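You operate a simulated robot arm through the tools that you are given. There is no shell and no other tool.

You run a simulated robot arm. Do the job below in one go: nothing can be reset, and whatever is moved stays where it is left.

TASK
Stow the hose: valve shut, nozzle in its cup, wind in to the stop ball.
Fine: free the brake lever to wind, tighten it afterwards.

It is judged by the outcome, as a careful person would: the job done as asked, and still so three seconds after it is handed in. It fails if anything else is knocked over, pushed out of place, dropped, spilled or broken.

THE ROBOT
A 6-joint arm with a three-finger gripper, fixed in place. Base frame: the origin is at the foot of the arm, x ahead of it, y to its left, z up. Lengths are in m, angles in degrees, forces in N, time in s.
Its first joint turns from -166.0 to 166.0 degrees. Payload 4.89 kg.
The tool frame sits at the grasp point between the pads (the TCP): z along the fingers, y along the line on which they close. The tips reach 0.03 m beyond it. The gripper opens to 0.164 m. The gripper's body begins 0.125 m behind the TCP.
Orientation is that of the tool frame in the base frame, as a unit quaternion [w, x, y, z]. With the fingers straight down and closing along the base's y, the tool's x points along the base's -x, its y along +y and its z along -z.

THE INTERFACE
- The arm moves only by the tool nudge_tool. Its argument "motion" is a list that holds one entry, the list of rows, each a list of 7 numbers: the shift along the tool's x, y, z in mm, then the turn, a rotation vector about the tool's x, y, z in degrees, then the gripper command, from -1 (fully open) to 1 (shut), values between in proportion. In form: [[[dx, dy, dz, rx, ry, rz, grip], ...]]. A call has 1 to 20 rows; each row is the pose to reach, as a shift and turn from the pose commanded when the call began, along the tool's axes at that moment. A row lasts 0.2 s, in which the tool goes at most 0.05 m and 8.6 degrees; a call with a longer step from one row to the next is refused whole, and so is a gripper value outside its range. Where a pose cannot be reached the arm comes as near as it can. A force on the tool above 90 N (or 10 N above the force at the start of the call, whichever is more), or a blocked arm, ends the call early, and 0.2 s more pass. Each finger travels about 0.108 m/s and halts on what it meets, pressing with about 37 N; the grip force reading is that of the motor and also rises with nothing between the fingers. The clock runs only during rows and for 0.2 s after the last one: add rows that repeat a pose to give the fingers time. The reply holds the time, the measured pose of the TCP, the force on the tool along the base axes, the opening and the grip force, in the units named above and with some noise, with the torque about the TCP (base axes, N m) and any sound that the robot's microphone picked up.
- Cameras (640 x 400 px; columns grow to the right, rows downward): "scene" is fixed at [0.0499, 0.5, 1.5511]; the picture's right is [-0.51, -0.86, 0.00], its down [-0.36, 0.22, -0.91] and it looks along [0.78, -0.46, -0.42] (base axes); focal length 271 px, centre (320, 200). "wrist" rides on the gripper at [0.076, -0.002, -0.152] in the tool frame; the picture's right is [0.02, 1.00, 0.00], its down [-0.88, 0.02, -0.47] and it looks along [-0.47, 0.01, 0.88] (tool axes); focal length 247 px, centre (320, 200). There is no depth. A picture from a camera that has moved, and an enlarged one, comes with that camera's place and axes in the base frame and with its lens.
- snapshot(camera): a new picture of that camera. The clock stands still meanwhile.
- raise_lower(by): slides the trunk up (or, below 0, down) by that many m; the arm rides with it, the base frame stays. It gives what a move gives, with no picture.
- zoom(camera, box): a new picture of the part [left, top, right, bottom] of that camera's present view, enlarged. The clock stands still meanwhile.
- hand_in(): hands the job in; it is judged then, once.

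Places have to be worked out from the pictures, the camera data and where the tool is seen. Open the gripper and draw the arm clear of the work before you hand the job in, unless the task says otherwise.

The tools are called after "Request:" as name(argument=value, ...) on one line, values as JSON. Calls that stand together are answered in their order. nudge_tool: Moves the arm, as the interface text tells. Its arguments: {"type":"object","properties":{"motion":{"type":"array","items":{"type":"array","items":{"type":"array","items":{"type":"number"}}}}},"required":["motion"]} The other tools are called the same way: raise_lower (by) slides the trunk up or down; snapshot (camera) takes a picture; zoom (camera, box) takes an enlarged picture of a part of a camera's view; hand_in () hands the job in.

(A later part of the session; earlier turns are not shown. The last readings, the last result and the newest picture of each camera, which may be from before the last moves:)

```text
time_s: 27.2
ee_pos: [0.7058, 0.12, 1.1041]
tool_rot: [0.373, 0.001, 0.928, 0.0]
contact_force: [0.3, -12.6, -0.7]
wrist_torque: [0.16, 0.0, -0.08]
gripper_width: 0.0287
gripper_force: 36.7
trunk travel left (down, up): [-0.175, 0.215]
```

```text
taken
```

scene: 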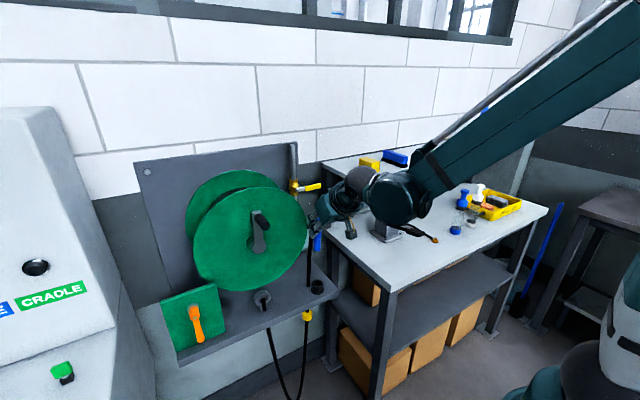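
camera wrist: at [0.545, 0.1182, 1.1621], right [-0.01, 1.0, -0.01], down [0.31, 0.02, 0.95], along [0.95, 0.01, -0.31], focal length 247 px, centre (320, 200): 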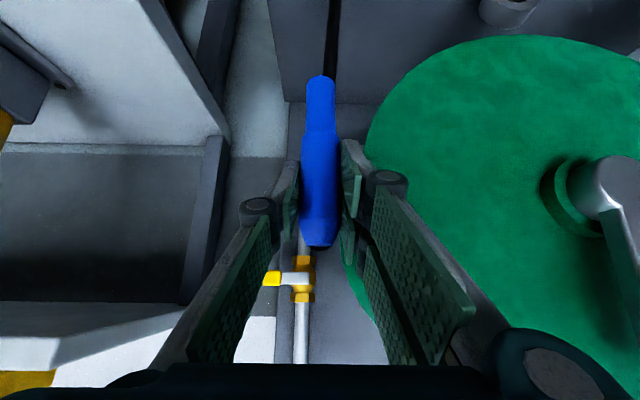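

There is a 12.6 N sideways force, probably the left finger brushing the reel disc's rim at this height. I'll back off in x, drop below the disc's widest part, then come forward over the cup.

Request:
nudge_tool(motion=[[[14, -3, -14, 0, 0, 0, 1], [29, -3, -28, 0, 0, 0, 1], [52, -2, -4, 0, 0, 0, 1], [76, -1, 21, 0, 0, 0, 1], [101, 0, 47, 0, 0, 0, 1], [86, 0, 61, 0, 0, 0, 1], [72, 0, 75, 0, 0, 0, 1], [72, 0, 75, 0, 0, 0, 1]]])

Request:
snapshot(camera="wrist")

Request:
zoom(camera="scene", box=[270, 220, 370, 320])

```text
time_s: 29.0
ee_pos: [0.7086, 0.1207, 1.0008]
tool_rot: [0.374, 0.0, 0.928, 0.0]
contact_force: [0.7, -0.5, -1.0]
wrist_torque: [0.0, 0.02, -0.01]
gripper_width: 0.0289
gripper_force: 37.0
trunk travel left (down, up): [-0.175, 0.215]
```

```text
taken
camera wrist: at [0.5475, 0.1175, 1.0586], right [-0.02, 1.0, -0.01], down [0.31, 0.02, 0.95], along [0.95, 0.01, -0.31], focal length 247 px, centre (320, 200)
```

wrist: 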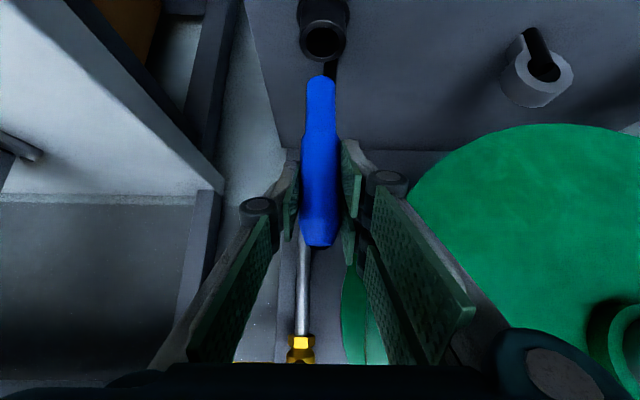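

```text
4.00 times, centred on (320, 270) of scene
camera zoom: at [0.0499, 0.5, 1.5511], right [-0.51, -0.86, 0.0], down [-0.36, 0.22, -0.91], along [0.78, -0.46, -0.42], focal length 1085 px, centre (320, -80)
```

zoom: 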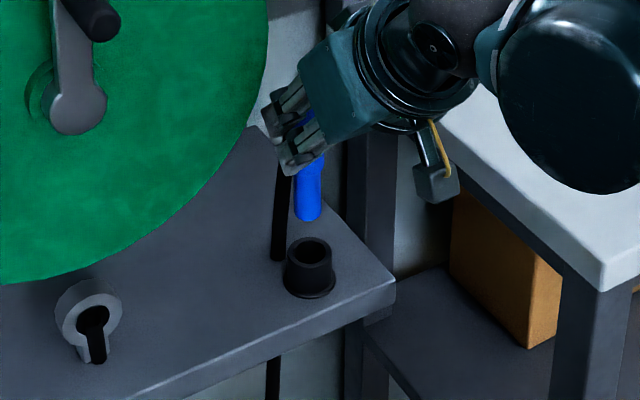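

The nozzle is over the cup, and the y alignment looks good. I zoom in to check the x alignment before lowering.

Request:
zoom(camera="wrist", box=[280, 0, 380, 110])

Request:
zoom(camera="scene", box=[295, 250, 345, 300])

```text
3.64 times, centred on (330, 55) of wrist
camera zoom: at [0.5475, 0.1175, 1.0586], right [-0.02, 1.0, -0.01], down [0.31, 0.02, 0.95], along [0.95, 0.01, -0.31], focal length 898 px, centre (284, 727)
```

zoom: 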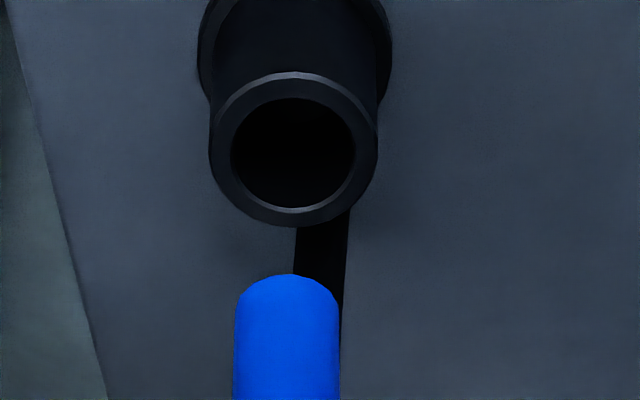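

```text
8.00 times, centred on (320, 275) of scene
camera zoom: at [0.0499, 0.5, 1.5511], right [-0.51, -0.86, 0.0], down [-0.36, 0.22, -0.91], along [0.78, -0.46, -0.42], focal length 2170 px, centre (320, -400)
```

zoom: 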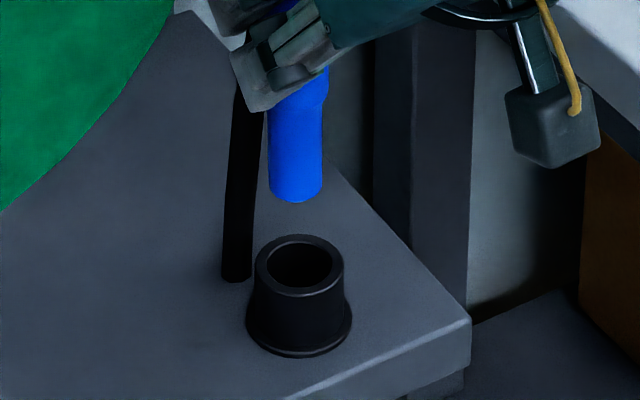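

Comparing both views, the nozzle sits about 5 mm too far in +x and about 1 mm low in y. I'll correct that and lower gently until the nose just enters the cup.

Request:
nudge_tool(motion=[[[3, 1, -3, 0, 0, 0, 1], [13, 1, 7, 0, 0, 0, 1], [22, 1, 17, 0, 0, 0, 1], [29, 1, 24, 0, 0, 0, 1], [35, 1, 30, 0, 0, 0, 1], [35, 1, 30, 0, 0, 0, 1]]])

Request:
zoom(camera="wrist", box=[280, 0, 380, 110])

Request:
zoom(camera="scene", box=[295, 250, 345, 300])

```text
time_s: 30.4
ee_pos: [0.7037, 0.1197, 0.9556]
tool_rot: [0.373, -0.001, 0.928, 0.001]
contact_force: [-0.1, 1.1, -1.2]
wrist_torque: [0.02, -0.01, -0.02]
gripper_width: 0.0287
gripper_force: 37.1
trunk travel left (down, up): [-0.175, 0.215]
```

```text
3.64 times, centred on (330, 55) of wrist
camera zoom: at [0.5422, 0.1184, 1.0131], right [-0.02, 1.0, -0.01], down [0.31, 0.02, 0.95], along [0.95, 0.01, -0.31], focal length 898 px, centre (284, 727)
```

zoom: 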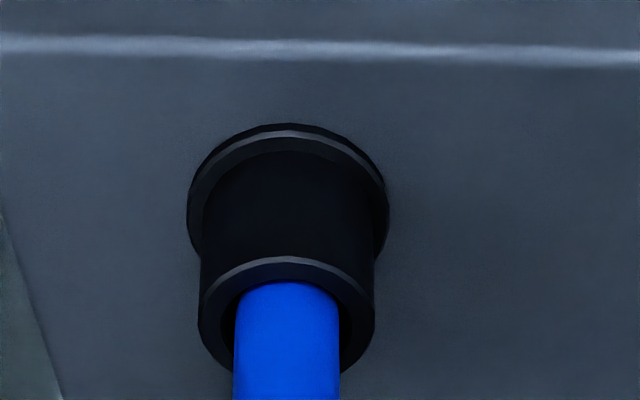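

```text
8.00 times, centred on (320, 275) of scene
camera zoom: at [0.0499, 0.5, 1.5511], right [-0.51, -0.86, 0.0], down [-0.36, 0.22, -0.91], along [0.78, -0.46, -0.42], focal length 2170 px, centre (320, -400)
```

zoom: 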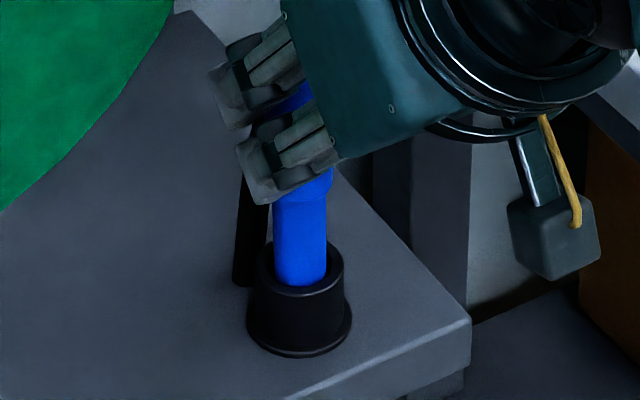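

The nose is at the rim and aligned to within about 1–2 mm. I'll nudge +1.5 mm in x and lower in small steps.

Request:
nudge_tool(motion=[[[-1, 0, 1, 0, 0, 0, 1], [2, 0, 5, 0, 0, 0, 1], [6, 0, 9, 0, 0, 0, 1], [10, 0, 12, 0, 0, 0, 1], [13, 0, 16, 0, 0, 0, 1], [13, 0, 16, 0, 0, 0, 1]]])

Request:
zoom(camera="wrist", box=[280, 0, 380, 110])

Request:
zoom(camera="scene", box=[295, 250, 345, 300])

```text
time_s: 31.8
ee_pos: [0.7055, 0.1205, 0.9336]
tool_rot: [0.374, 0.0, 0.927, 0.001]
contact_force: [-0.1, -0.2, -1.6]
wrist_torque: [-0.02, -0.01, -0.01]
gripper_width: 0.0288
gripper_force: 37.6
trunk travel left (down, up): [-0.175, 0.215]
```

```text
3.64 times, centred on (330, 55) of wrist
camera zoom: at [0.5443, 0.1187, 0.991], right [-0.02, 1.0, -0.01], down [0.31, 0.02, 0.95], along [0.95, 0.01, -0.31], focal length 898 px, centre (284, 727)
```

zoom: 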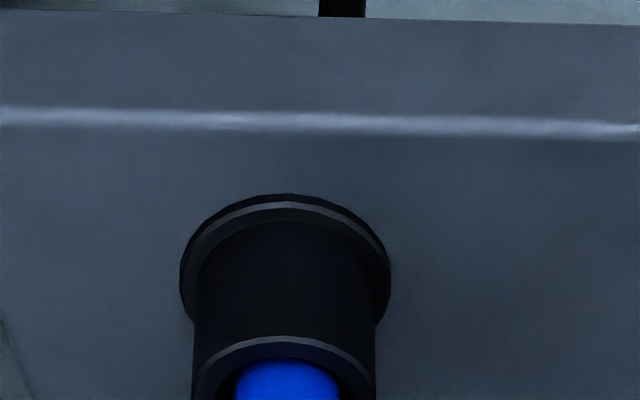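

```text
8.00 times, centred on (320, 275) of scene
camera zoom: at [0.0499, 0.5, 1.5511], right [-0.51, -0.86, 0.0], down [-0.36, 0.22, -0.91], along [0.78, -0.46, -0.42], focal length 2170 px, centre (320, -400)
```

zoom: 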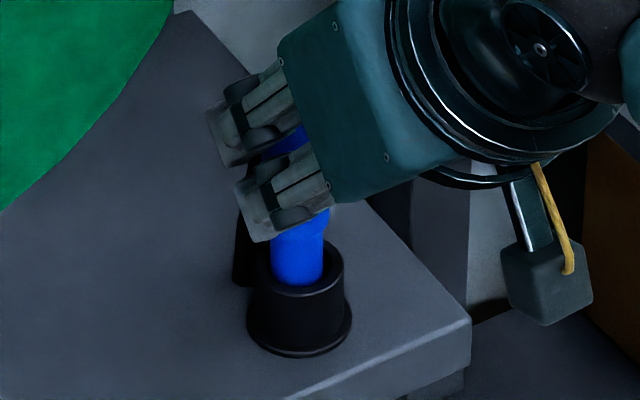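

The nose has entered the cup without contact force. I'll keep lowering.

Request:
nudge_tool(motion=[[[2, 0, 2, 0, 0, 0, 1], [4, 0, 4, 0, 0, 0, 1], [6, 0, 6, 0, 0, 0, 1], [8, 0, 8, 0, 0, 0, 1], [8, 0, 8, 0, 0, 0, 1]]])

Request:
zoom(camera="scene", box=[295, 250, 345, 300])

```text
time_s: 33.0
ee_pos: [0.7037, 0.1207, 0.9234]
tool_rot: [0.373, -0.001, 0.928, 0.001]
contact_force: [2.6, 3.1, 31.9]
wrist_torque: [0.24, -0.49, 0.05]
gripper_width: 0.0289
gripper_force: 37.1
trunk travel left (down, up): [-0.175, 0.215]
```

```text
8.00 times, centred on (320, 275) of scene
camera zoom: at [0.0499, 0.5, 1.5511], right [-0.51, -0.86, 0.0], down [-0.36, 0.22, -0.91], along [0.78, -0.46, -0.42], focal length 2170 px, centre (320, -400)
```

zoom: 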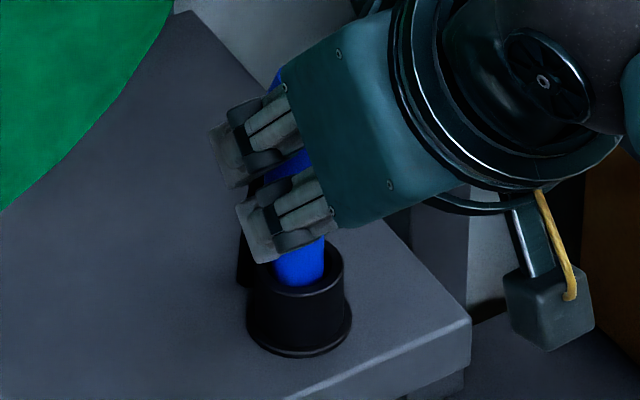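

A 32 N upward force says the nozzle has bottomed in the cup. I'll ease up a hair, open the fingers moderately, and check that it stands.

Request:
nudge_tool(motion=[[[-1, 0, -1, 0, 0, 0, 1], [-1, 0, -1, 0, 0, 0, 0.5], [-1, 0, -1, 0, 0, 0, 0.2], [-1, 0, -1, 0, 0, 0, 0.2], [-1, 0, -1, 0, 0, 0, 0.2]]])

Request:
zoom(camera="scene", box=[280, 220, 360, 300])

Request:
snapshot(camera="wrist")

```text
time_s: 34.2
ee_pos: [0.7036, 0.1199, 0.9243]
tool_rot: [0.373, -0.001, 0.928, 0.001]
contact_force: [0.5, 0.4, 0.0]
wrist_torque: [-0.01, 0.03, -0.02]
gripper_width: 0.0655
gripper_force: 0.0
trunk travel left (down, up): [-0.175, 0.215]
```

```text
5.00 times, centred on (320, 260) of scene
camera zoom: at [0.0499, 0.5, 1.5511], right [-0.51, -0.86, 0.0], down [-0.36, 0.22, -0.91], along [0.78, -0.46, -0.42], focal length 1357 px, centre (320, -100)
```

zoom: 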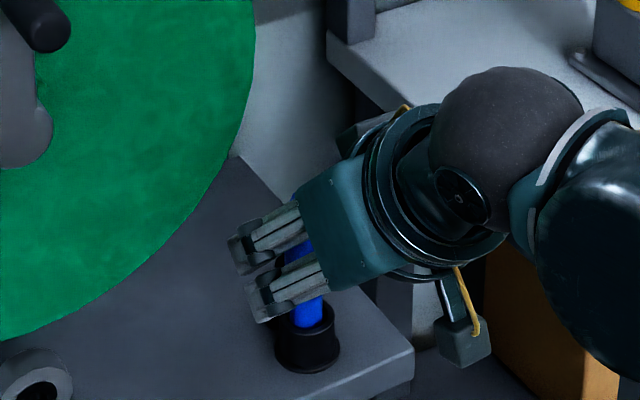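

```text
taken
camera wrist: at [0.5431, 0.1184, 0.9808], right [-0.02, 1.0, -0.01], down [0.31, 0.02, 0.95], along [0.95, 0.01, -0.31], focal length 247 px, centre (320, 200)
```

wrist: 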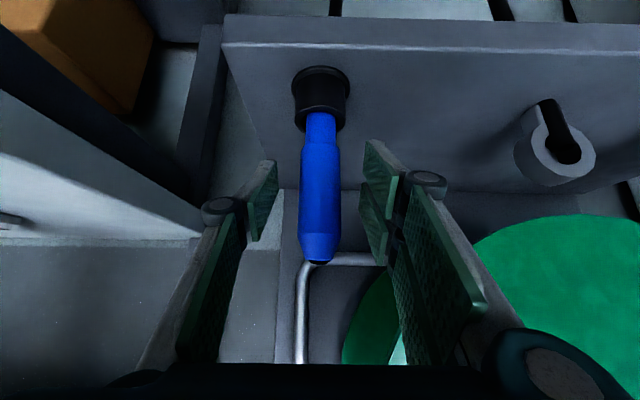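

The nozzle stands in its cup. I'll withdraw along the tool axis, then move left to look at the brake lever and guide.

Request:
nudge_tool(motion=[[[0, 0, -30, 0, 0, 0, 0.2], [0, 0, -65, 0, 0, 0, 0.2], [0, 0, -105, 0, 0, 0, 0.2], [5, 0, -150, 0, 0, 0, 0.2], [10, 35, -180, 0, 0, 0, 0.2], [15, 75, -205, 0, 0, 0, 0.2], [20, 115, -230, 0, 0, 0, 0.2], [25, 155, -255, 0, 0, 0, 0.2], [25, 195, -270, 0, 0, 0, 0.2], [25, 235, -275, 0, 0, 0, 0.2], [25, 275, -275, 0, 0, 0, 0.2], [25, 275, -275, 0, 0, 0, 0.2]]])

Request:
snapshot(camera="wrist")

Request:
snapshot(camera="scene")

Request:
zoom(camera="scene", box=[150, 270, 350, 400])

```text
time_s: 36.8
ee_pos: [0.4931, 0.3953, 1.1084]
tool_rot: [0.373, -0.001, 0.928, 0.001]
contact_force: [0.7, 0.9, -0.2]
wrist_torque: [-0.02, 0.05, -0.06]
gripper_width: 0.0656
gripper_force: 0.1
trunk travel left (down, up): [-0.175, 0.215]
```

```text
taken
camera wrist: at [0.3324, 0.3936, 1.1652], right [-0.02, 1.0, -0.01], down [0.31, 0.02, 0.95], along [0.95, 0.01, -0.31], focal length 247 px, centre (320, 200)
```

wrist: 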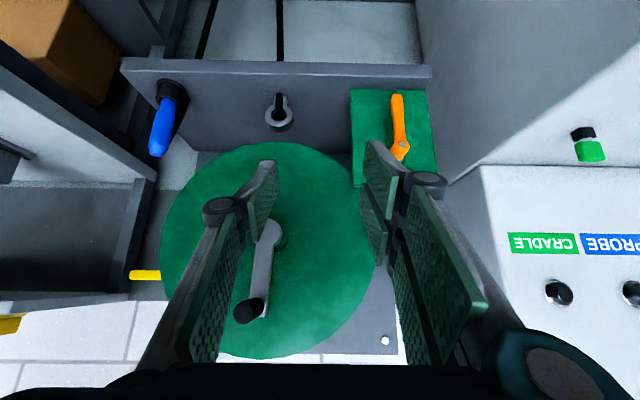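

```text
taken
```

scene: 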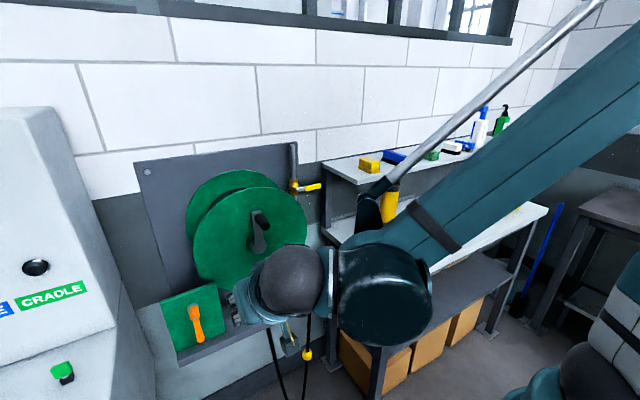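

```text
3.08 times, centred on (250, 335) of scene
camera zoom: at [0.0499, 0.5, 1.5511], right [-0.51, -0.86, 0.0], down [-0.36, 0.22, -0.91], along [0.78, -0.46, -0.42], focal length 835 px, centre (535, -215)
```

zoom: 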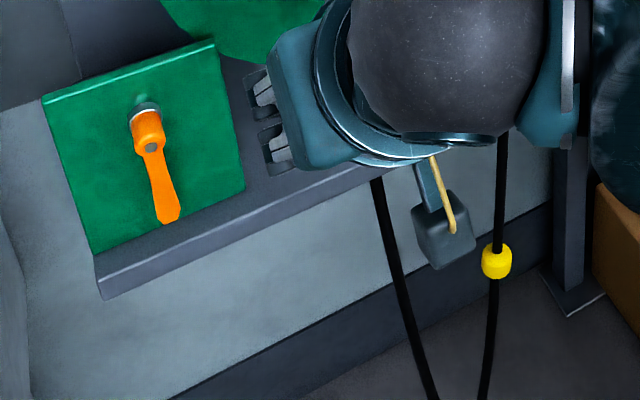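

Next I zoom in on the brake lever and guide.

Request:
zoom(camera="wrist", box=[330, 70, 460, 200])

Request:
zoom(camera="wrist", box=[230, 70, 330, 150])

Request:
zoom(camera="wrist", box=[200, 200, 340, 350])

```text
3.08 times, centred on (395, 135) of wrist
camera zoom: at [0.3324, 0.3936, 1.1652], right [-0.02, 1.0, -0.01], down [0.31, 0.02, 0.95], along [0.95, 0.01, -0.31], focal length 760 px, centre (89, 400)
```

zoom: 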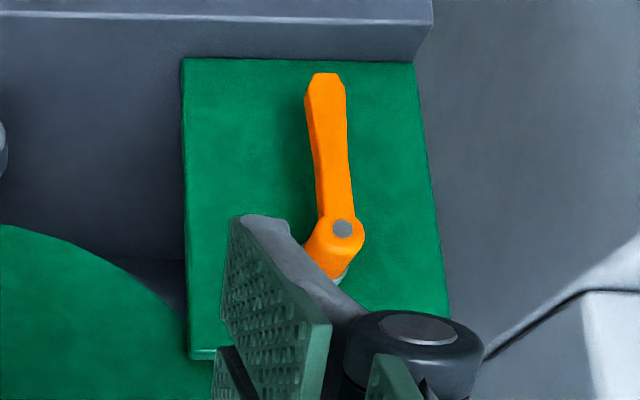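

```text
5.00 times, centred on (280, 110) of wrist
camera zoom: at [0.3324, 0.3936, 1.1652], right [-0.02, 1.0, -0.01], down [0.31, 0.02, 0.95], along [0.95, 0.01, -0.31], focal length 1235 px, centre (520, 650)
```

zoom: 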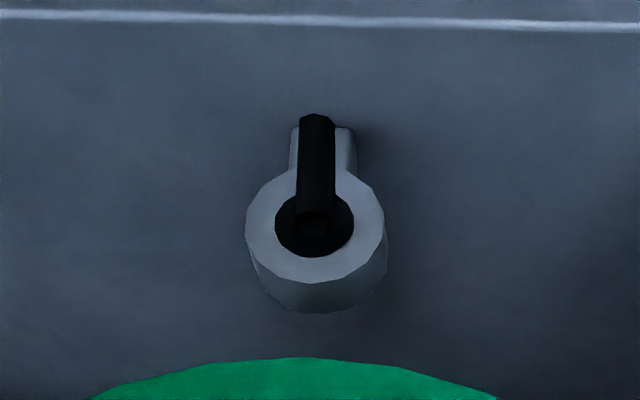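

```text
2.67 times, centred on (270, 275) of wrist
camera zoom: at [0.3324, 0.3936, 1.1652], right [-0.02, 1.0, -0.01], down [0.31, 0.02, 0.95], along [0.95, 0.01, -0.31], focal length 659 px, centre (453, 0)
```

zoom: 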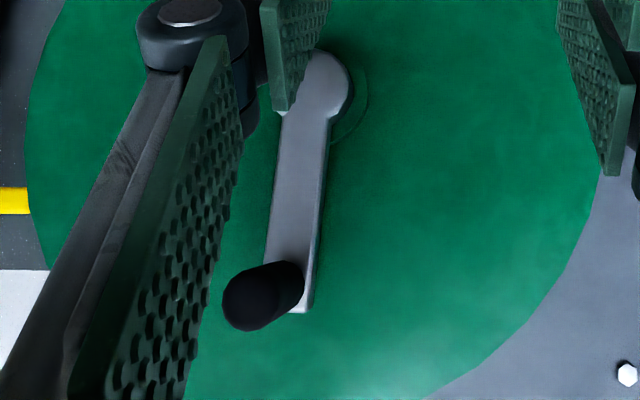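

The brake is a clamping lever hanging at six o'clock, with its bolt at about (0.663, 0.525, 0.967) and its tip at z≈0.88. I'll open the fingers to about 0.12 m and bring the left finger beside the lever's left side, to push it counterclockwise (the tip toward -y).

Request:
nudge_tool(motion=[[[4, 18, 30, 0, 0, 0, -0.46], [8, 36, 60, 0, 0, 0, -0.46], [12, 54, 90, 0, 0, 0, -0.46], [16, 72, 120, 0, 0, 0, -0.46], [19, 90, 145, 0, 0, 0, -0.46], [19, 90, 180, 0, 0, 0, -0.46], [19, 90, 210, 0, 0, 0, -0.46], [19, 90, 210, 0, 0, 0, -0.46]]])

Request:
snapshot(camera="wrist")

Request:
zoom(camera="scene", box=[130, 250, 290, 380])

```text
time_s: 38.6
ee_pos: [0.6256, 0.4856, 0.9411]
tool_rot: [0.374, -0.001, 0.927, 0.001]
contact_force: [-0.2, 1.1, 0.4]
wrist_torque: [-0.04, -0.04, 0.0]
gripper_width: 0.1198
gripper_force: 0.1
trunk travel left (down, up): [-0.175, 0.215]
```

```text
taken
camera wrist: at [0.4646, 0.483, 0.9987], right [-0.02, 1.0, -0.01], down [0.31, 0.02, 0.95], along [0.95, 0.01, -0.31], focal length 247 px, centre (320, 200)
```

wrist: 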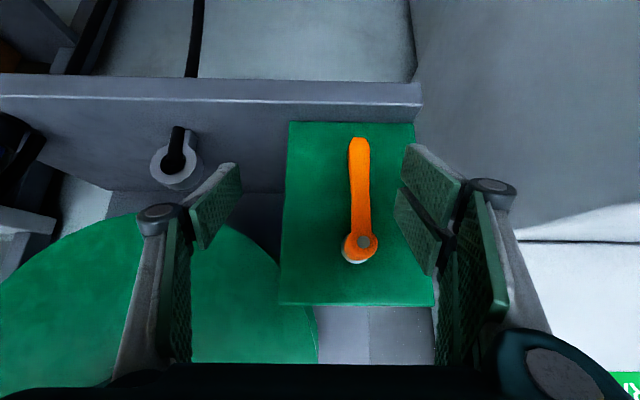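

```text
3.08 times, centred on (210, 315) of scene
camera zoom: at [0.0499, 0.5, 1.5511], right [-0.51, -0.86, 0.0], down [-0.36, 0.22, -0.91], along [0.78, -0.46, -0.42], focal length 835 px, centre (658, -154)
```

zoom: 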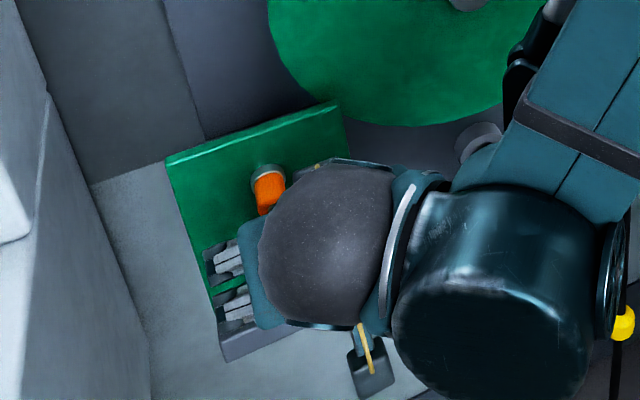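

The lever is between the fingers. I'll advance the last 4 cm and push gently toward -y.

Request:
nudge_tool(motion=[[[-1, 0, 20, 0, 0, 0, -0.46], [-1, 0, 41, 0, 0, 0, -0.46], [-1, -7, 41, 0, 0, 0, -0.46], [-1, -13, 41, 0, 0, 0, -0.46], [0, -18, 42, 0, 0, 0, -0.46], [1, -24, 43, 0, 0, 0, -0.46], [1, -31, 44, 0, 0, 0, -0.46], [1, -31, 44, 0, 0, 0, -0.46]]])

Request:
snapshot(camera="wrist")

```text
time_s: 40.4
ee_pos: [0.6542, 0.4529, 0.9085]
tool_rot: [0.374, 0.0, 0.928, 0.0]
contact_force: [-12.1, 8.4, -8.1]
wrist_torque: [-0.9, -0.35, 0.77]
gripper_width: 0.1236
gripper_force: 5.3
trunk travel left (down, up): [-0.175, 0.215]
```

```text
taken
camera wrist: at [0.4937, 0.4512, 0.9659], right [-0.02, 1.0, -0.01], down [0.31, 0.02, 0.95], along [0.95, 0.01, -0.31], focal length 247 px, centre (320, 200)
```

wrist: 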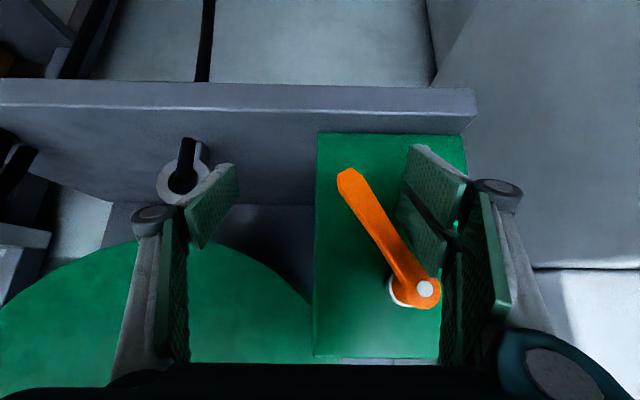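

The lever has moved about 35° with light force. I'll continue along its arc.

Request:
nudge_tool(motion=[[[2, 0, -3, 0, 0, 0, -0.46], [2, -9, -4, 0, 0, 0, -0.46], [2, -19, -4, 0, 0, 0, -0.46], [-1, -29, -7, 0, 0, 0, -0.46], [-5, -39, -11, 0, 0, 0, -0.46], [-8, -44, -14, 0, 0, 0, -0.46], [-11, -49, -17, 0, 0, 0, -0.46], [-11, -49, -17, 0, 0, 0, -0.46]]])

Request:
snapshot(camera="wrist")

```text
time_s: 42.2
ee_pos: [0.6512, 0.4065, 0.9254]
tool_rot: [0.371, -0.001, 0.929, 0.0]
contact_force: [-48.4, 16.3, -71.6]
wrist_torque: [-5.04, -1.25, 3.21]
gripper_width: 0.1228
gripper_force: 3.9
trunk travel left (down, up): [-0.175, 0.215]
```

```text
taken
camera wrist: at [0.4908, 0.4032, 0.9833], right [-0.02, 1.0, -0.02], down [0.31, 0.02, 0.95], along [0.95, 0.01, -0.31], focal length 247 px, centre (320, 200)
```

wrist: 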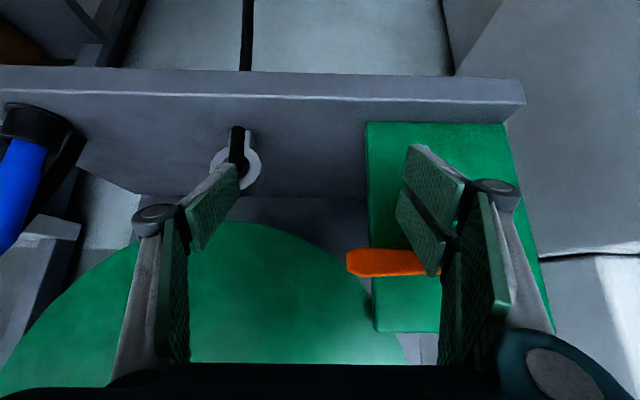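

The lever is now horizontal and against its stop (about 72 N down). I'll ease down off it, back straight out in -x, then rise in front of the crank to look at the knob.

Request:
nudge_tool(motion=[[[7, 0, 7, 0, 0, 0, -0.46], [10, 0, 10, 0, 0, 0, -0.46], [24, 0, -4, 0, 0, 0, -0.46], [39, 0, -18, 0, 0, 0, -0.46], [60, 0, -40, 0, 0, 0, -0.46], [45, -10, -80, 0, 0, 0, -0.4], [22, -25, -120, 0, 0, 0, -0.2], [0, -40, -160, 0, 0, 0, 0], [-24, -55, -200, 0, 0, 0, 0.3], [-48, -70, -240, 0, 0, 0, 0.3], [-70, -86, -275, 0, 0, 0, 0.3], [-94, -86, -310, 0, 0, 0, 0.3], [-117, -86, -339, 0, 0, 0, 0.3], [-117, -86, -339, 0, 0, 0, 0.3]]])

Request:
snapshot(camera="wrist")

Request:
snapshot(camera="scene")

```text
time_s: 45.2
ee_pos: [0.5033, 0.3168, 1.254]
tool_rot: [0.373, -0.001, 0.928, 0.001]
contact_force: [-0.9, -0.1, 0.6]
wrist_torque: [0.0, -0.03, 0.0]
gripper_width: 0.0573
gripper_force: 0.0
trunk travel left (down, up): [-0.175, 0.215]
```

```text
taken
camera wrist: at [0.3434, 0.3149, 1.3111], right [-0.02, 1.0, -0.01], down [0.31, 0.02, 0.95], along [0.95, 0.01, -0.31], focal length 247 px, centre (320, 200)
```

wrist: 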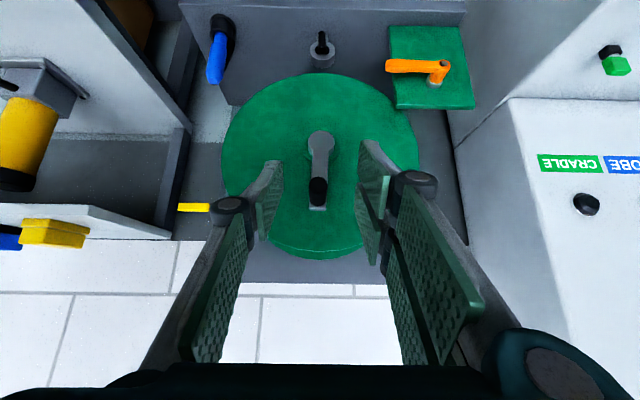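

```text
taken
```

scene: 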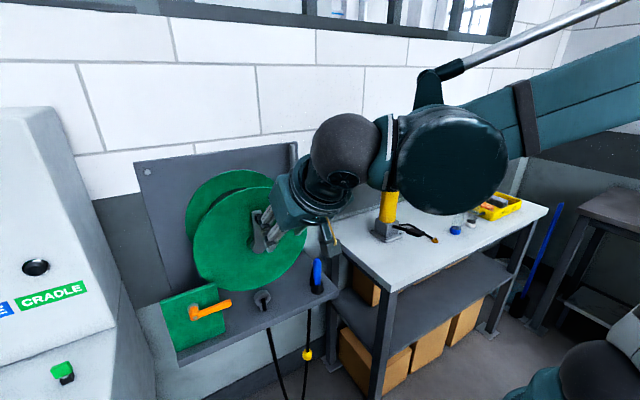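

The brake lever stays horizontal. I zoom in on the crank for its exact geometry.

Request:
zoom(camera="wrist", box=[270, 110, 370, 220])

Request:
zoom(camera="scene", box=[230, 190, 300, 260])

```text
3.64 times, centred on (320, 165) of wrist
camera zoom: at [0.3434, 0.3149, 1.3111], right [-0.02, 1.0, -0.01], down [0.31, 0.02, 0.95], along [0.95, 0.01, -0.31], focal length 898 px, centre (320, 327)
```

zoom: 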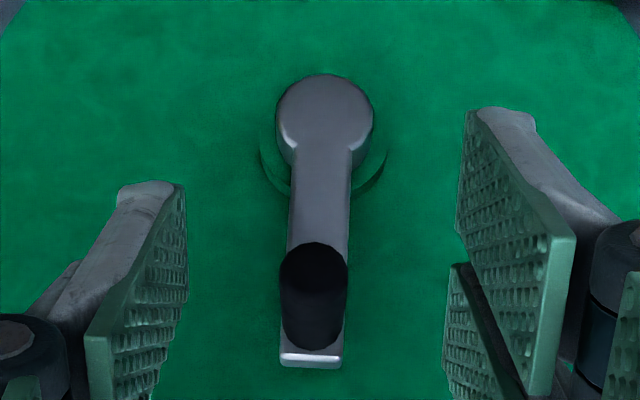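

```text
5.71 times, centred on (265, 225) of scene
camera zoom: at [0.0499, 0.5, 1.5511], right [-0.51, -0.86, 0.0], down [-0.36, 0.22, -0.91], along [0.78, -0.46, -0.42], focal length 1550 px, centre (634, 57)
```

zoom: 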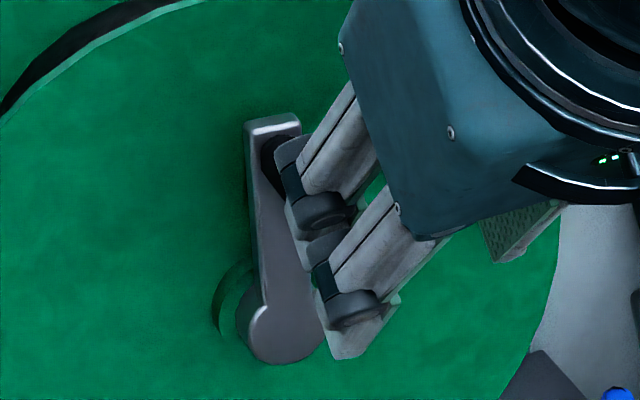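

The crank hub is about (0.70, 0.320, 1.095), and the knob axis is about (0.316, 1.19) in (y, z), spanning x 0.65–0.695. I'll pitch the tool horizontal with closed fingers, so I can push the knob around its circle.

Request:
nudge_tool(motion=[[[1, 8, 13, 0, -7.7, 0, 1], [3, 15, 27, 0, -15.4, 0, 1], [4, 23, 40, 0, -23.1, 0, 1], [6, 30, 54, 0, -30.8, 0, 1], [7, 38, 67, 0, -38.5, 0, 1], [8, 46, 81, 0, -46, 0, 1], [8, 46, 81, 0, -46, 0, 1]]])

Request:
snapshot(camera="wrist")

Request:
snapshot(camera="scene")

```text
time_s: 46.8
ee_pos: [0.5525, 0.364, 1.1897]
tool_rot: [0.706, 0.0, 0.708, 0.0]
contact_force: [0.8, 4.2, -2.3]
wrist_torque: [0.03, -0.18, -0.55]
gripper_width: 0.0
gripper_force: 36.8
trunk travel left (down, up): [-0.175, 0.215]
```

```text
taken
camera wrist: at [0.4003, 0.3626, 1.1133], right [0.0, 1.0, -0.02], down [-0.47, 0.02, 0.88], along [0.88, 0.01, 0.47], focal length 247 px, centre (320, 200)
```

wrist: 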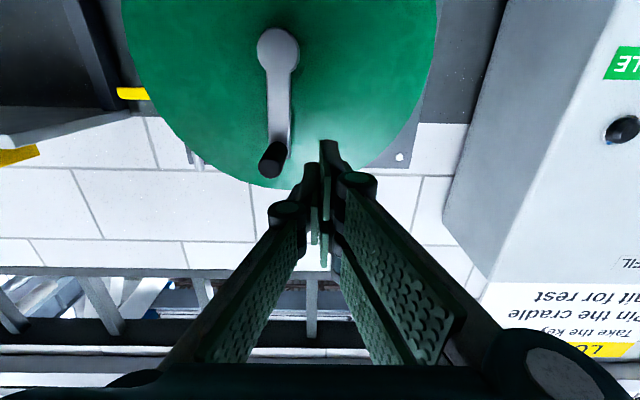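

```text
taken
```

scene: 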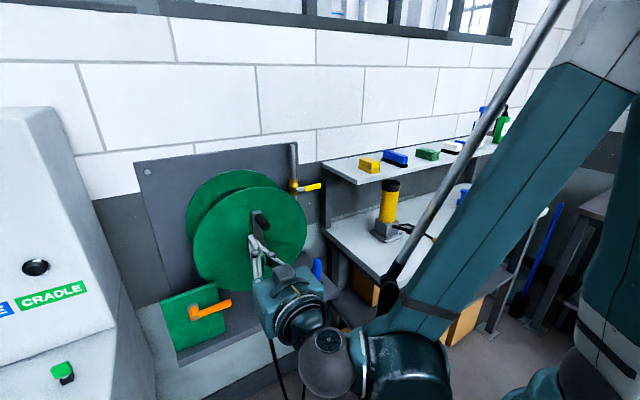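

The tool is horizontal. I refine the hub to (0.70, 0.319, 1.093) and the knob tip to (0.635, 0.316, 1.197), giving a radius of about 0.10. I'll move the fingers in on the knob's left side and push it clockwise for a short test.

Request:
nudge_tool(motion=[[[0, 0, 34, 0, 0, 0, 1], [0, 0, 68, 0, 0, 0, 1], [-3, 0, 102, 0, 0, 0, 1], [-4, -10, 102, 0, 0, 0, 1], [-6, -20, 102, 0, 0, 0, 1], [-6, -32, 102, 0, 0, 0, 1], [-6, -44, 102, 0, 0, 0, 1], [-5, -56, 102, 0, 0, 0, 1], [-4, -69, 102, 0, 0, 0, 1], [-4, -69, 102, 0, 0, 0, 1]]])

Request:
snapshot(camera="wrist")

Request:
snapshot(camera="scene")

```text
time_s: 49.0
ee_pos: [0.655, 0.2965, 1.1952]
tool_rot: [0.706, 0.0, 0.708, 0.0]
contact_force: [-0.1, 1.4, -0.4]
wrist_torque: [0.02, 0.0, 0.02]
gripper_width: 0.0
gripper_force: 37.1
trunk travel left (down, up): [-0.175, 0.215]
```

```text
taken
camera wrist: at [0.5025, 0.2946, 1.1193], right [0.0, 1.0, -0.02], down [-0.47, 0.02, 0.88], along [0.88, 0.01, 0.47], focal length 247 px, centre (320, 200)
```

wrist: 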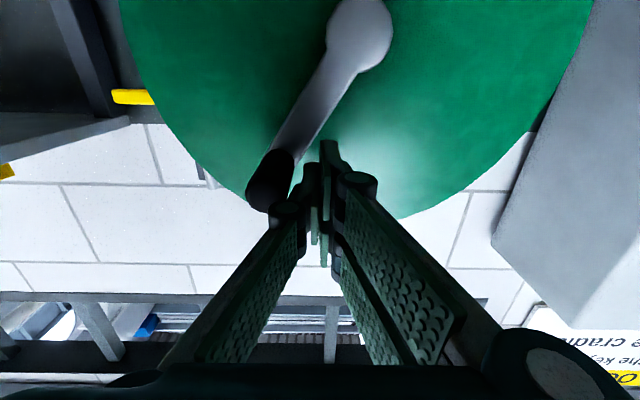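

```text
taken
```

scene: 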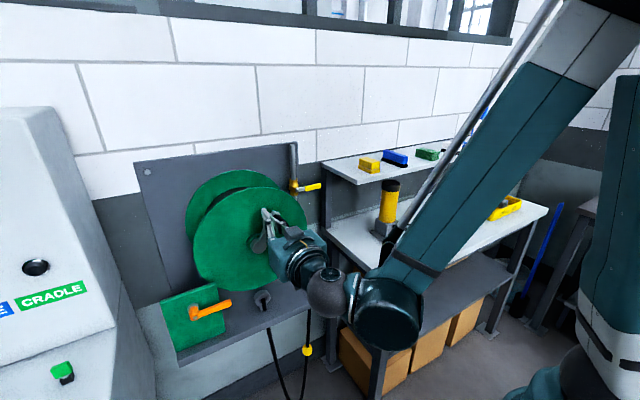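

The crank turns freely. I check whether the hose and ball moved.

Request:
zoom(camera="scene", box=[240, 280, 360, 400])

```text
3.33 times, centred on (300, 340) of scene
camera zoom: at [0.0499, 0.5, 1.5511], right [-0.51, -0.86, 0.0], down [-0.36, 0.22, -0.91], along [0.78, -0.46, -0.42], focal length 904 px, centre (387, -267)
```

zoom: 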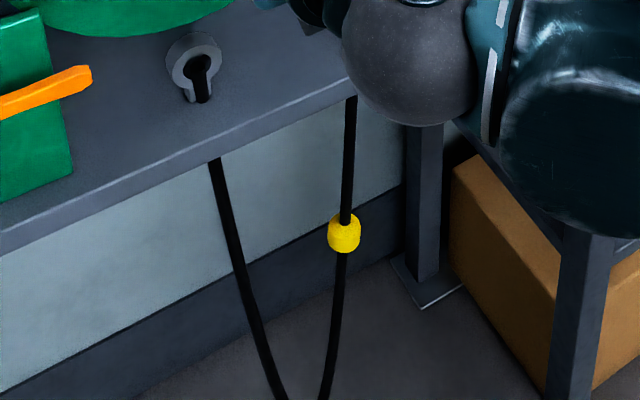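

The ball rose about 5 px in the picture, so clockwise seems to wind in. I'll push on another quarter turn and compare again.

Request:
nudge_tool(motion=[[[3, -13, 0, 0, 0, 0, 1], [9, -25, 0, 0, 0, 0, 1], [16, -37, 0, 0, 0, 0, 1], [25, -47, 0, 0, 0, 0, 1], [36, -57, 0, 0, 0, 0, 1], [48, -65, 0, 0, 0, 0, 1], [62, -71, 0, 0, 0, 0, 1], [76, -76, 0, 0, 0, 0, 1], [88, -78, 0, 0, 0, 0, 1], [100, -80, 0, 0, 0, 0, 1], [112, -80, 0, 0, 0, 0, 1], [125, -78, 0, 0, 0, 0, 1], [125, -78, 0, 0, 0, 0, 1]]])

Request:
snapshot(camera="wrist")

Request:
snapshot(camera="scene")

Request:
zoom(camera="scene", box=[240, 280, 360, 400])

```text
time_s: 51.5
ee_pos: [0.6645, 0.2289, 1.1567]
tool_rot: [0.705, 0.0, 0.709, 0.0]
contact_force: [-57.4, 3.3, -7.9]
wrist_torque: [-0.35, 1.85, 0.19]
gripper_width: 0.0003
gripper_force: 37.2
out of reach, approached as far as the arm can: row 6, 7, 8, 9, 10, 11, 12
trunk travel left (down, up): [-0.175, 0.215]
stopped in row 12: the force on the tool passed its limit at 97 N (the readings are from after the stop); the commanded pose is now the measured one
```

```text
taken
camera wrist: at [0.511, 0.2262, 1.0812], right [0.0, 1.0, -0.02], down [-0.47, 0.02, 0.88], along [0.88, 0.01, 0.47], focal length 247 px, centre (320, 200)
```

wrist: 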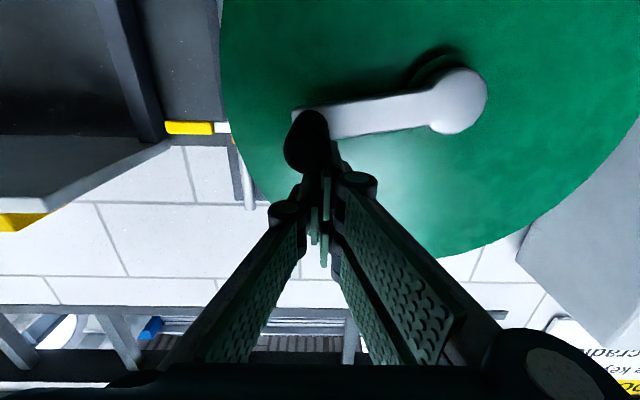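

```text
taken
```

scene: 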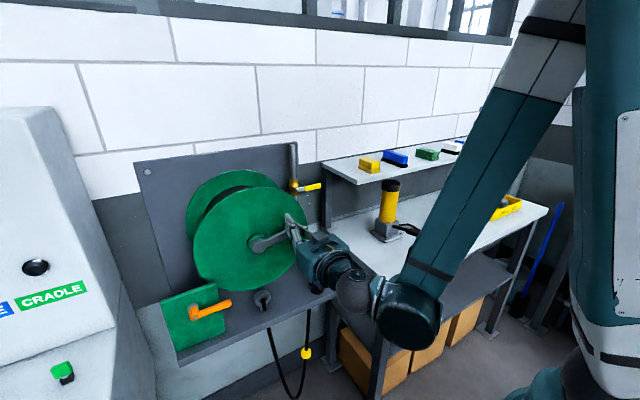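

```text
3.33 times, centred on (300, 340) of scene
camera zoom: at [0.0499, 0.5, 1.5511], right [-0.51, -0.86, 0.0], down [-0.36, 0.22, -0.91], along [0.78, -0.46, -0.42], focal length 904 px, centre (387, -267)
```

zoom: 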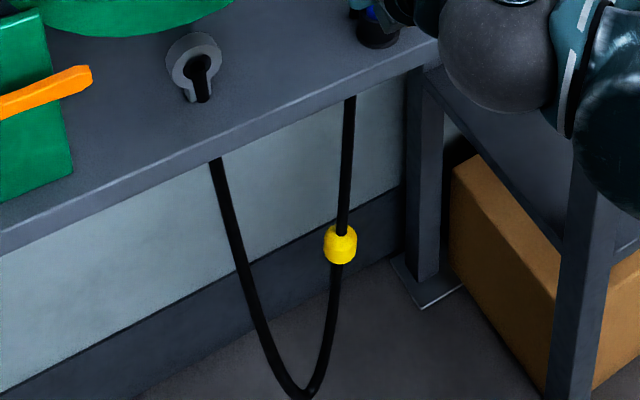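

Clockwise winds in: the loop has clearly risen. The arm ran out of reach with the tool level this low, so I'll back straight out of the crank and lower the trunk.

Request:
nudge_tool(motion=[[[0, 0, -10, 0, 0, 0, 1], [-5, 2, -30, 0, 0, 0, 1], [-10, 3, -60, 0, 0, 0, 1], [-15, 5, -90, 0, 0, 0, 1], [-15, 5, -130, 0, 0, 0, 1], [-15, 5, -130, 0, 0, 0, 1]]])

Request:
snapshot(camera="wrist")

Request:
snapshot(camera="scene")

```text
time_s: 52.9
ee_pos: [0.5407, 0.2355, 1.1787]
tool_rot: [0.704, 0.0, 0.71, 0.001]
contact_force: [0.0, -0.8, -0.1]
wrist_torque: [-0.01, -0.01, 0.07]
gripper_width: 0.0001
gripper_force: 36.9
out of reach, approached as far as the arm can: row 5, 6
trunk travel left (down, up): [-0.175, 0.215]
```

```text
taken
camera wrist: at [0.3875, 0.2323, 1.1034], right [0.0, 1.0, -0.02], down [-0.46, 0.02, 0.89], along [0.89, 0.01, 0.46], focal length 247 px, centre (320, 200)
```

wrist: 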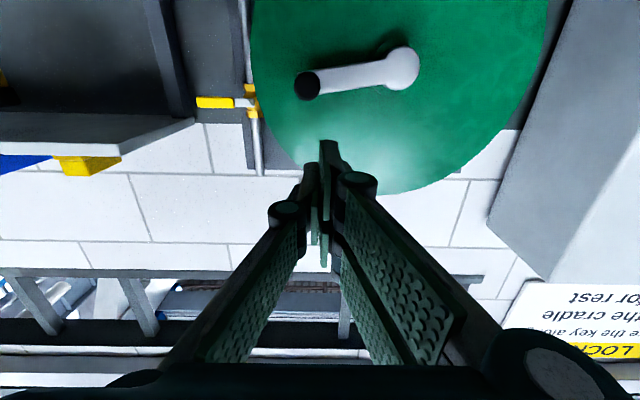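

```text
taken
```

scene: 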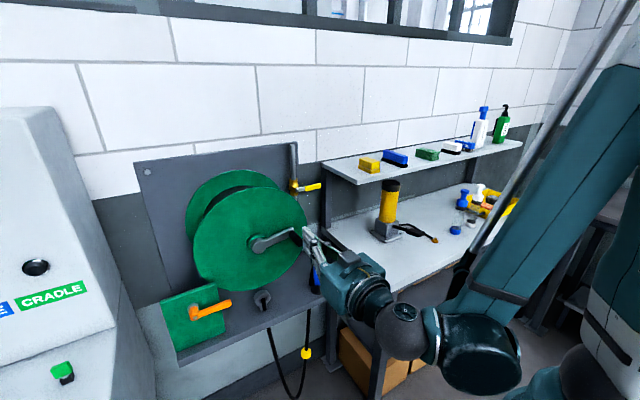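

The crank holds its position on its own, so nothing back-drives. With the arm clear of the reel, I'll lower the trunk 0.16 m to bring the whole crank circle within reach.

Request:
raise_lower(by=-0.16)

Request:
snapshot(camera="scene")

Request:
snapshot(camera="wrist")

```text
time_s: 54.8
ee_pos: [0.5416, 0.2356, 1.0187]
tool_rot: [0.704, 0.001, 0.711, -0.001]
contact_force: [-0.3, 0.6, -0.2]
wrist_torque: [0.0, -0.01, 0.01]
gripper_width: 0.0
gripper_force: 37.6
trunk travel left (down, up): [-0.015, 0.375]
```

```text
taken
```

scene: 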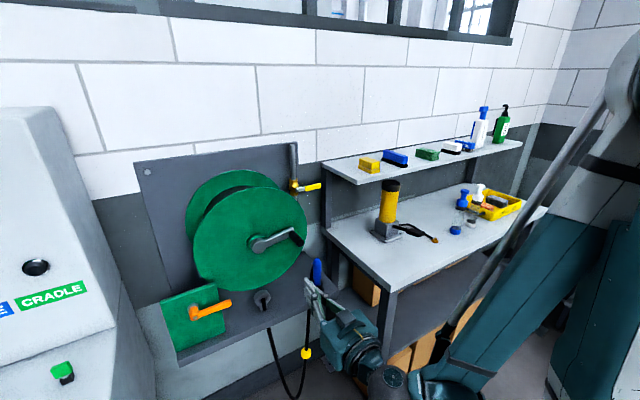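

```text
taken
camera wrist: at [0.3878, 0.2326, 0.9435], right [0.0, 1.0, -0.02], down [-0.46, 0.02, 0.89], along [0.89, 0.01, 0.46], focal length 247 px, centre (320, 200)
```

wrist: 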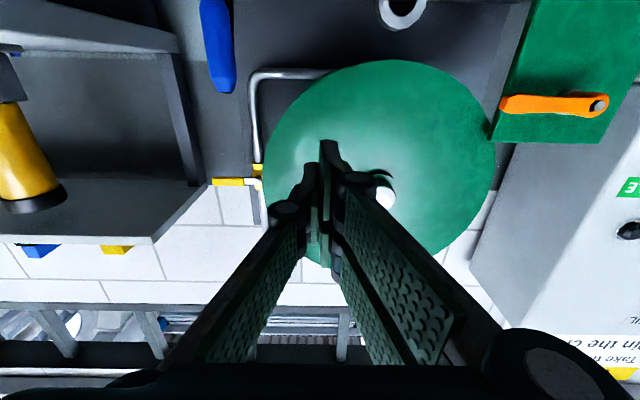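

The trunk is down, and the crank is still at about 80° clockwise. I'll rise in front of it, move in above the knob, and push it down through the next part of the circle.

Request:
nudge_tool(motion=[[[-40, 4, 0, 0, 0, 0, 1], [-80, 4, 0, 0, 0, 0, 1], [-120, 4, 0, 0, 0, 0, 1], [-155, 4, 0, 0, 0, 0, 1], [-155, 2, 40, 0, 0, 0, 1], [-155, 0, 75, 0, 0, 0, 1], [-153, -2, 105, 0, 0, 0, 1], [-140, -4, 105, 0, 0, 0, 1], [-127, -6, 105, 0, 0, 0, 1], [-114, -11, 105, 0, 0, 0, 1], [-100, -17, 105, 0, 0, 0, 1], [-88, -20, 105, 0, 0, 0, 1], [-76, -21, 105, 0, 0, 0, 1], [-63, -20, 105, 0, 0, 0, 1], [-50, -18, 105, 0, 0, 0, 1], [-37, -14, 105, 0, 0, 0, 1], [-25, -9, 105, 0, 0, 0, 1], [-25, -9, 105, 0, 0, 0, 1]]])

Request:
snapshot(camera="wrist")

Request:
snapshot(camera="scene")

```text
time_s: 58.6
ee_pos: [0.6449, 0.2243, 1.0422]
tool_rot: [0.704, 0.001, 0.71, 0.0]
contact_force: [-0.3, -0.7, -0.7]
wrist_torque: [0.01, 0.03, 0.02]
gripper_width: 0.0
gripper_force: 37.2
trunk travel left (down, up): [-0.015, 0.375]
```

```text
taken
camera wrist: at [0.493, 0.2223, 0.9662], right [0.0, 1.0, -0.02], down [-0.46, 0.02, 0.89], along [0.89, 0.01, 0.46], focal length 247 px, centre (320, 200)
```

wrist: 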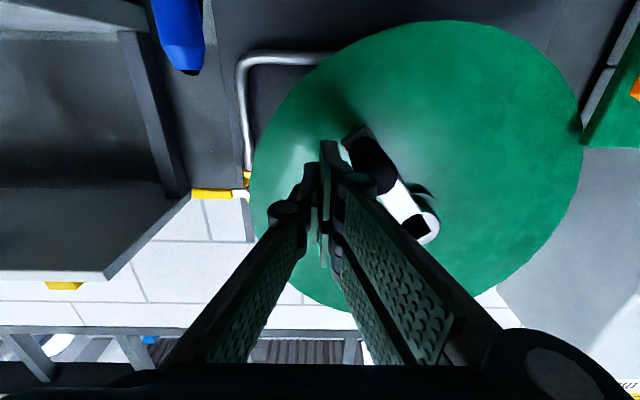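

```text
taken
```

scene: 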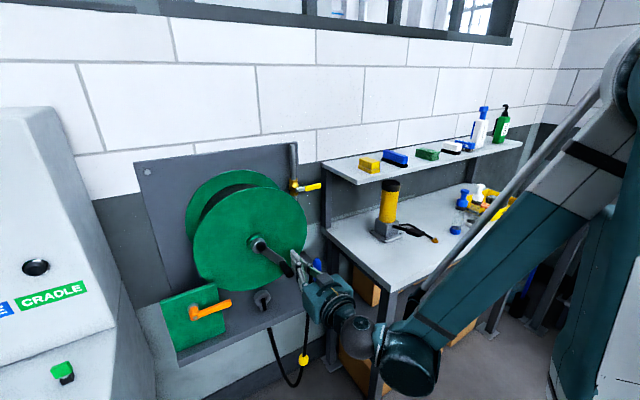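

This works well: the crank is at about 145° and the loop is rising. I'll carry on through the bottom and up the left side.

Request:
nudge_tool(motion=[[[12, 8, 0, 0, 0, 0, 1], [23, 17, 0, 0, 0, 0, 1], [32, 28, 0, 0, 0, 0, 1], [40, 40, 0, 0, 0, 0, 1], [46, 53, 0, 0, 0, 0, 1], [51, 67, 0, 0, 0, 0, 1], [54, 79, 0, 0, 0, 0, 1], [55, 91, 0, 0, 0, 0, 1], [55, 104, 0, 0, 0, 0, 1], [53, 117, 0, 0, 0, 0, 1], [49, 129, 0, 0, 0, 0, 1], [43, 141, 0, 0, 0, 0, 1], [36, 153, 0, 0, 0, 0, 1], [27, 164, 0, 0, 0, 0, 1], [16, 174, 0, 0, 0, 0, 1], [5, 182, 0, 0, 0, 0, 1], [-9, 188, 0, 0, 0, 0, 1], [-23, 192, 0, 0, 0, 0, 1], [-35, 195, 0, 0, 0, 0, 1], [-35, 195, 0, 0, 0, 0, 1]]])

Request:
snapshot(camera="wrist")

Request:
snapshot(camera="scene")

Request:
zoom(camera="scene", box=[240, 240, 400, 400])

```text
time_s: 62.8
ee_pos: [0.6478, 0.4204, 1.078]
tool_rot: [0.704, 0.0, 0.71, 0.001]
contact_force: [0.4, -0.4, -0.4]
wrist_torque: [-0.01, -0.02, 0.05]
gripper_width: 0.0
gripper_force: 37.1
trunk travel left (down, up): [-0.015, 0.375]
```

```text
taken
camera wrist: at [0.4941, 0.4185, 1.0027], right [0.0, 1.0, -0.02], down [-0.47, 0.02, 0.89], along [0.89, 0.01, 0.46], focal length 247 px, centre (320, 200)
```

wrist: 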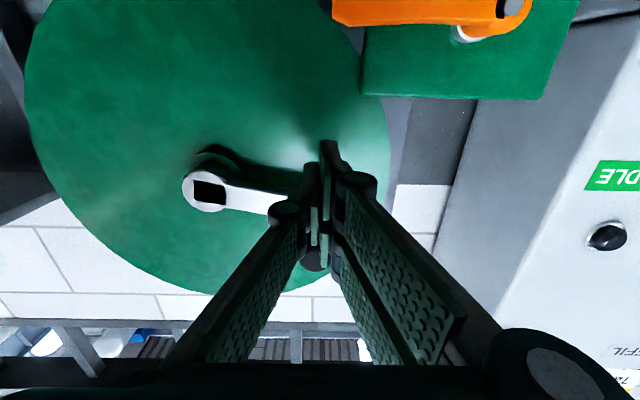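

```text
taken
```

scene: 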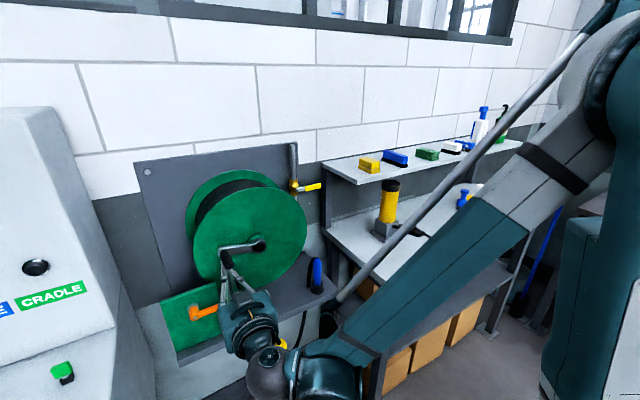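

```text
2.50 times, centred on (320, 320) of scene
camera zoom: at [0.0499, 0.5, 1.5511], right [-0.51, -0.86, 0.0], down [-0.36, 0.22, -0.91], along [0.78, -0.46, -0.42], focal length 678 px, centre (320, -100)
```

zoom: 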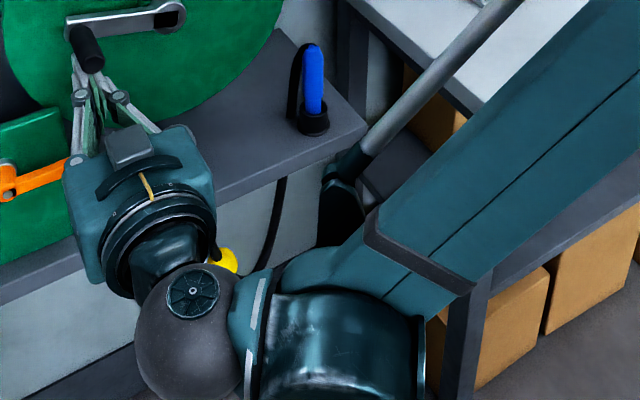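

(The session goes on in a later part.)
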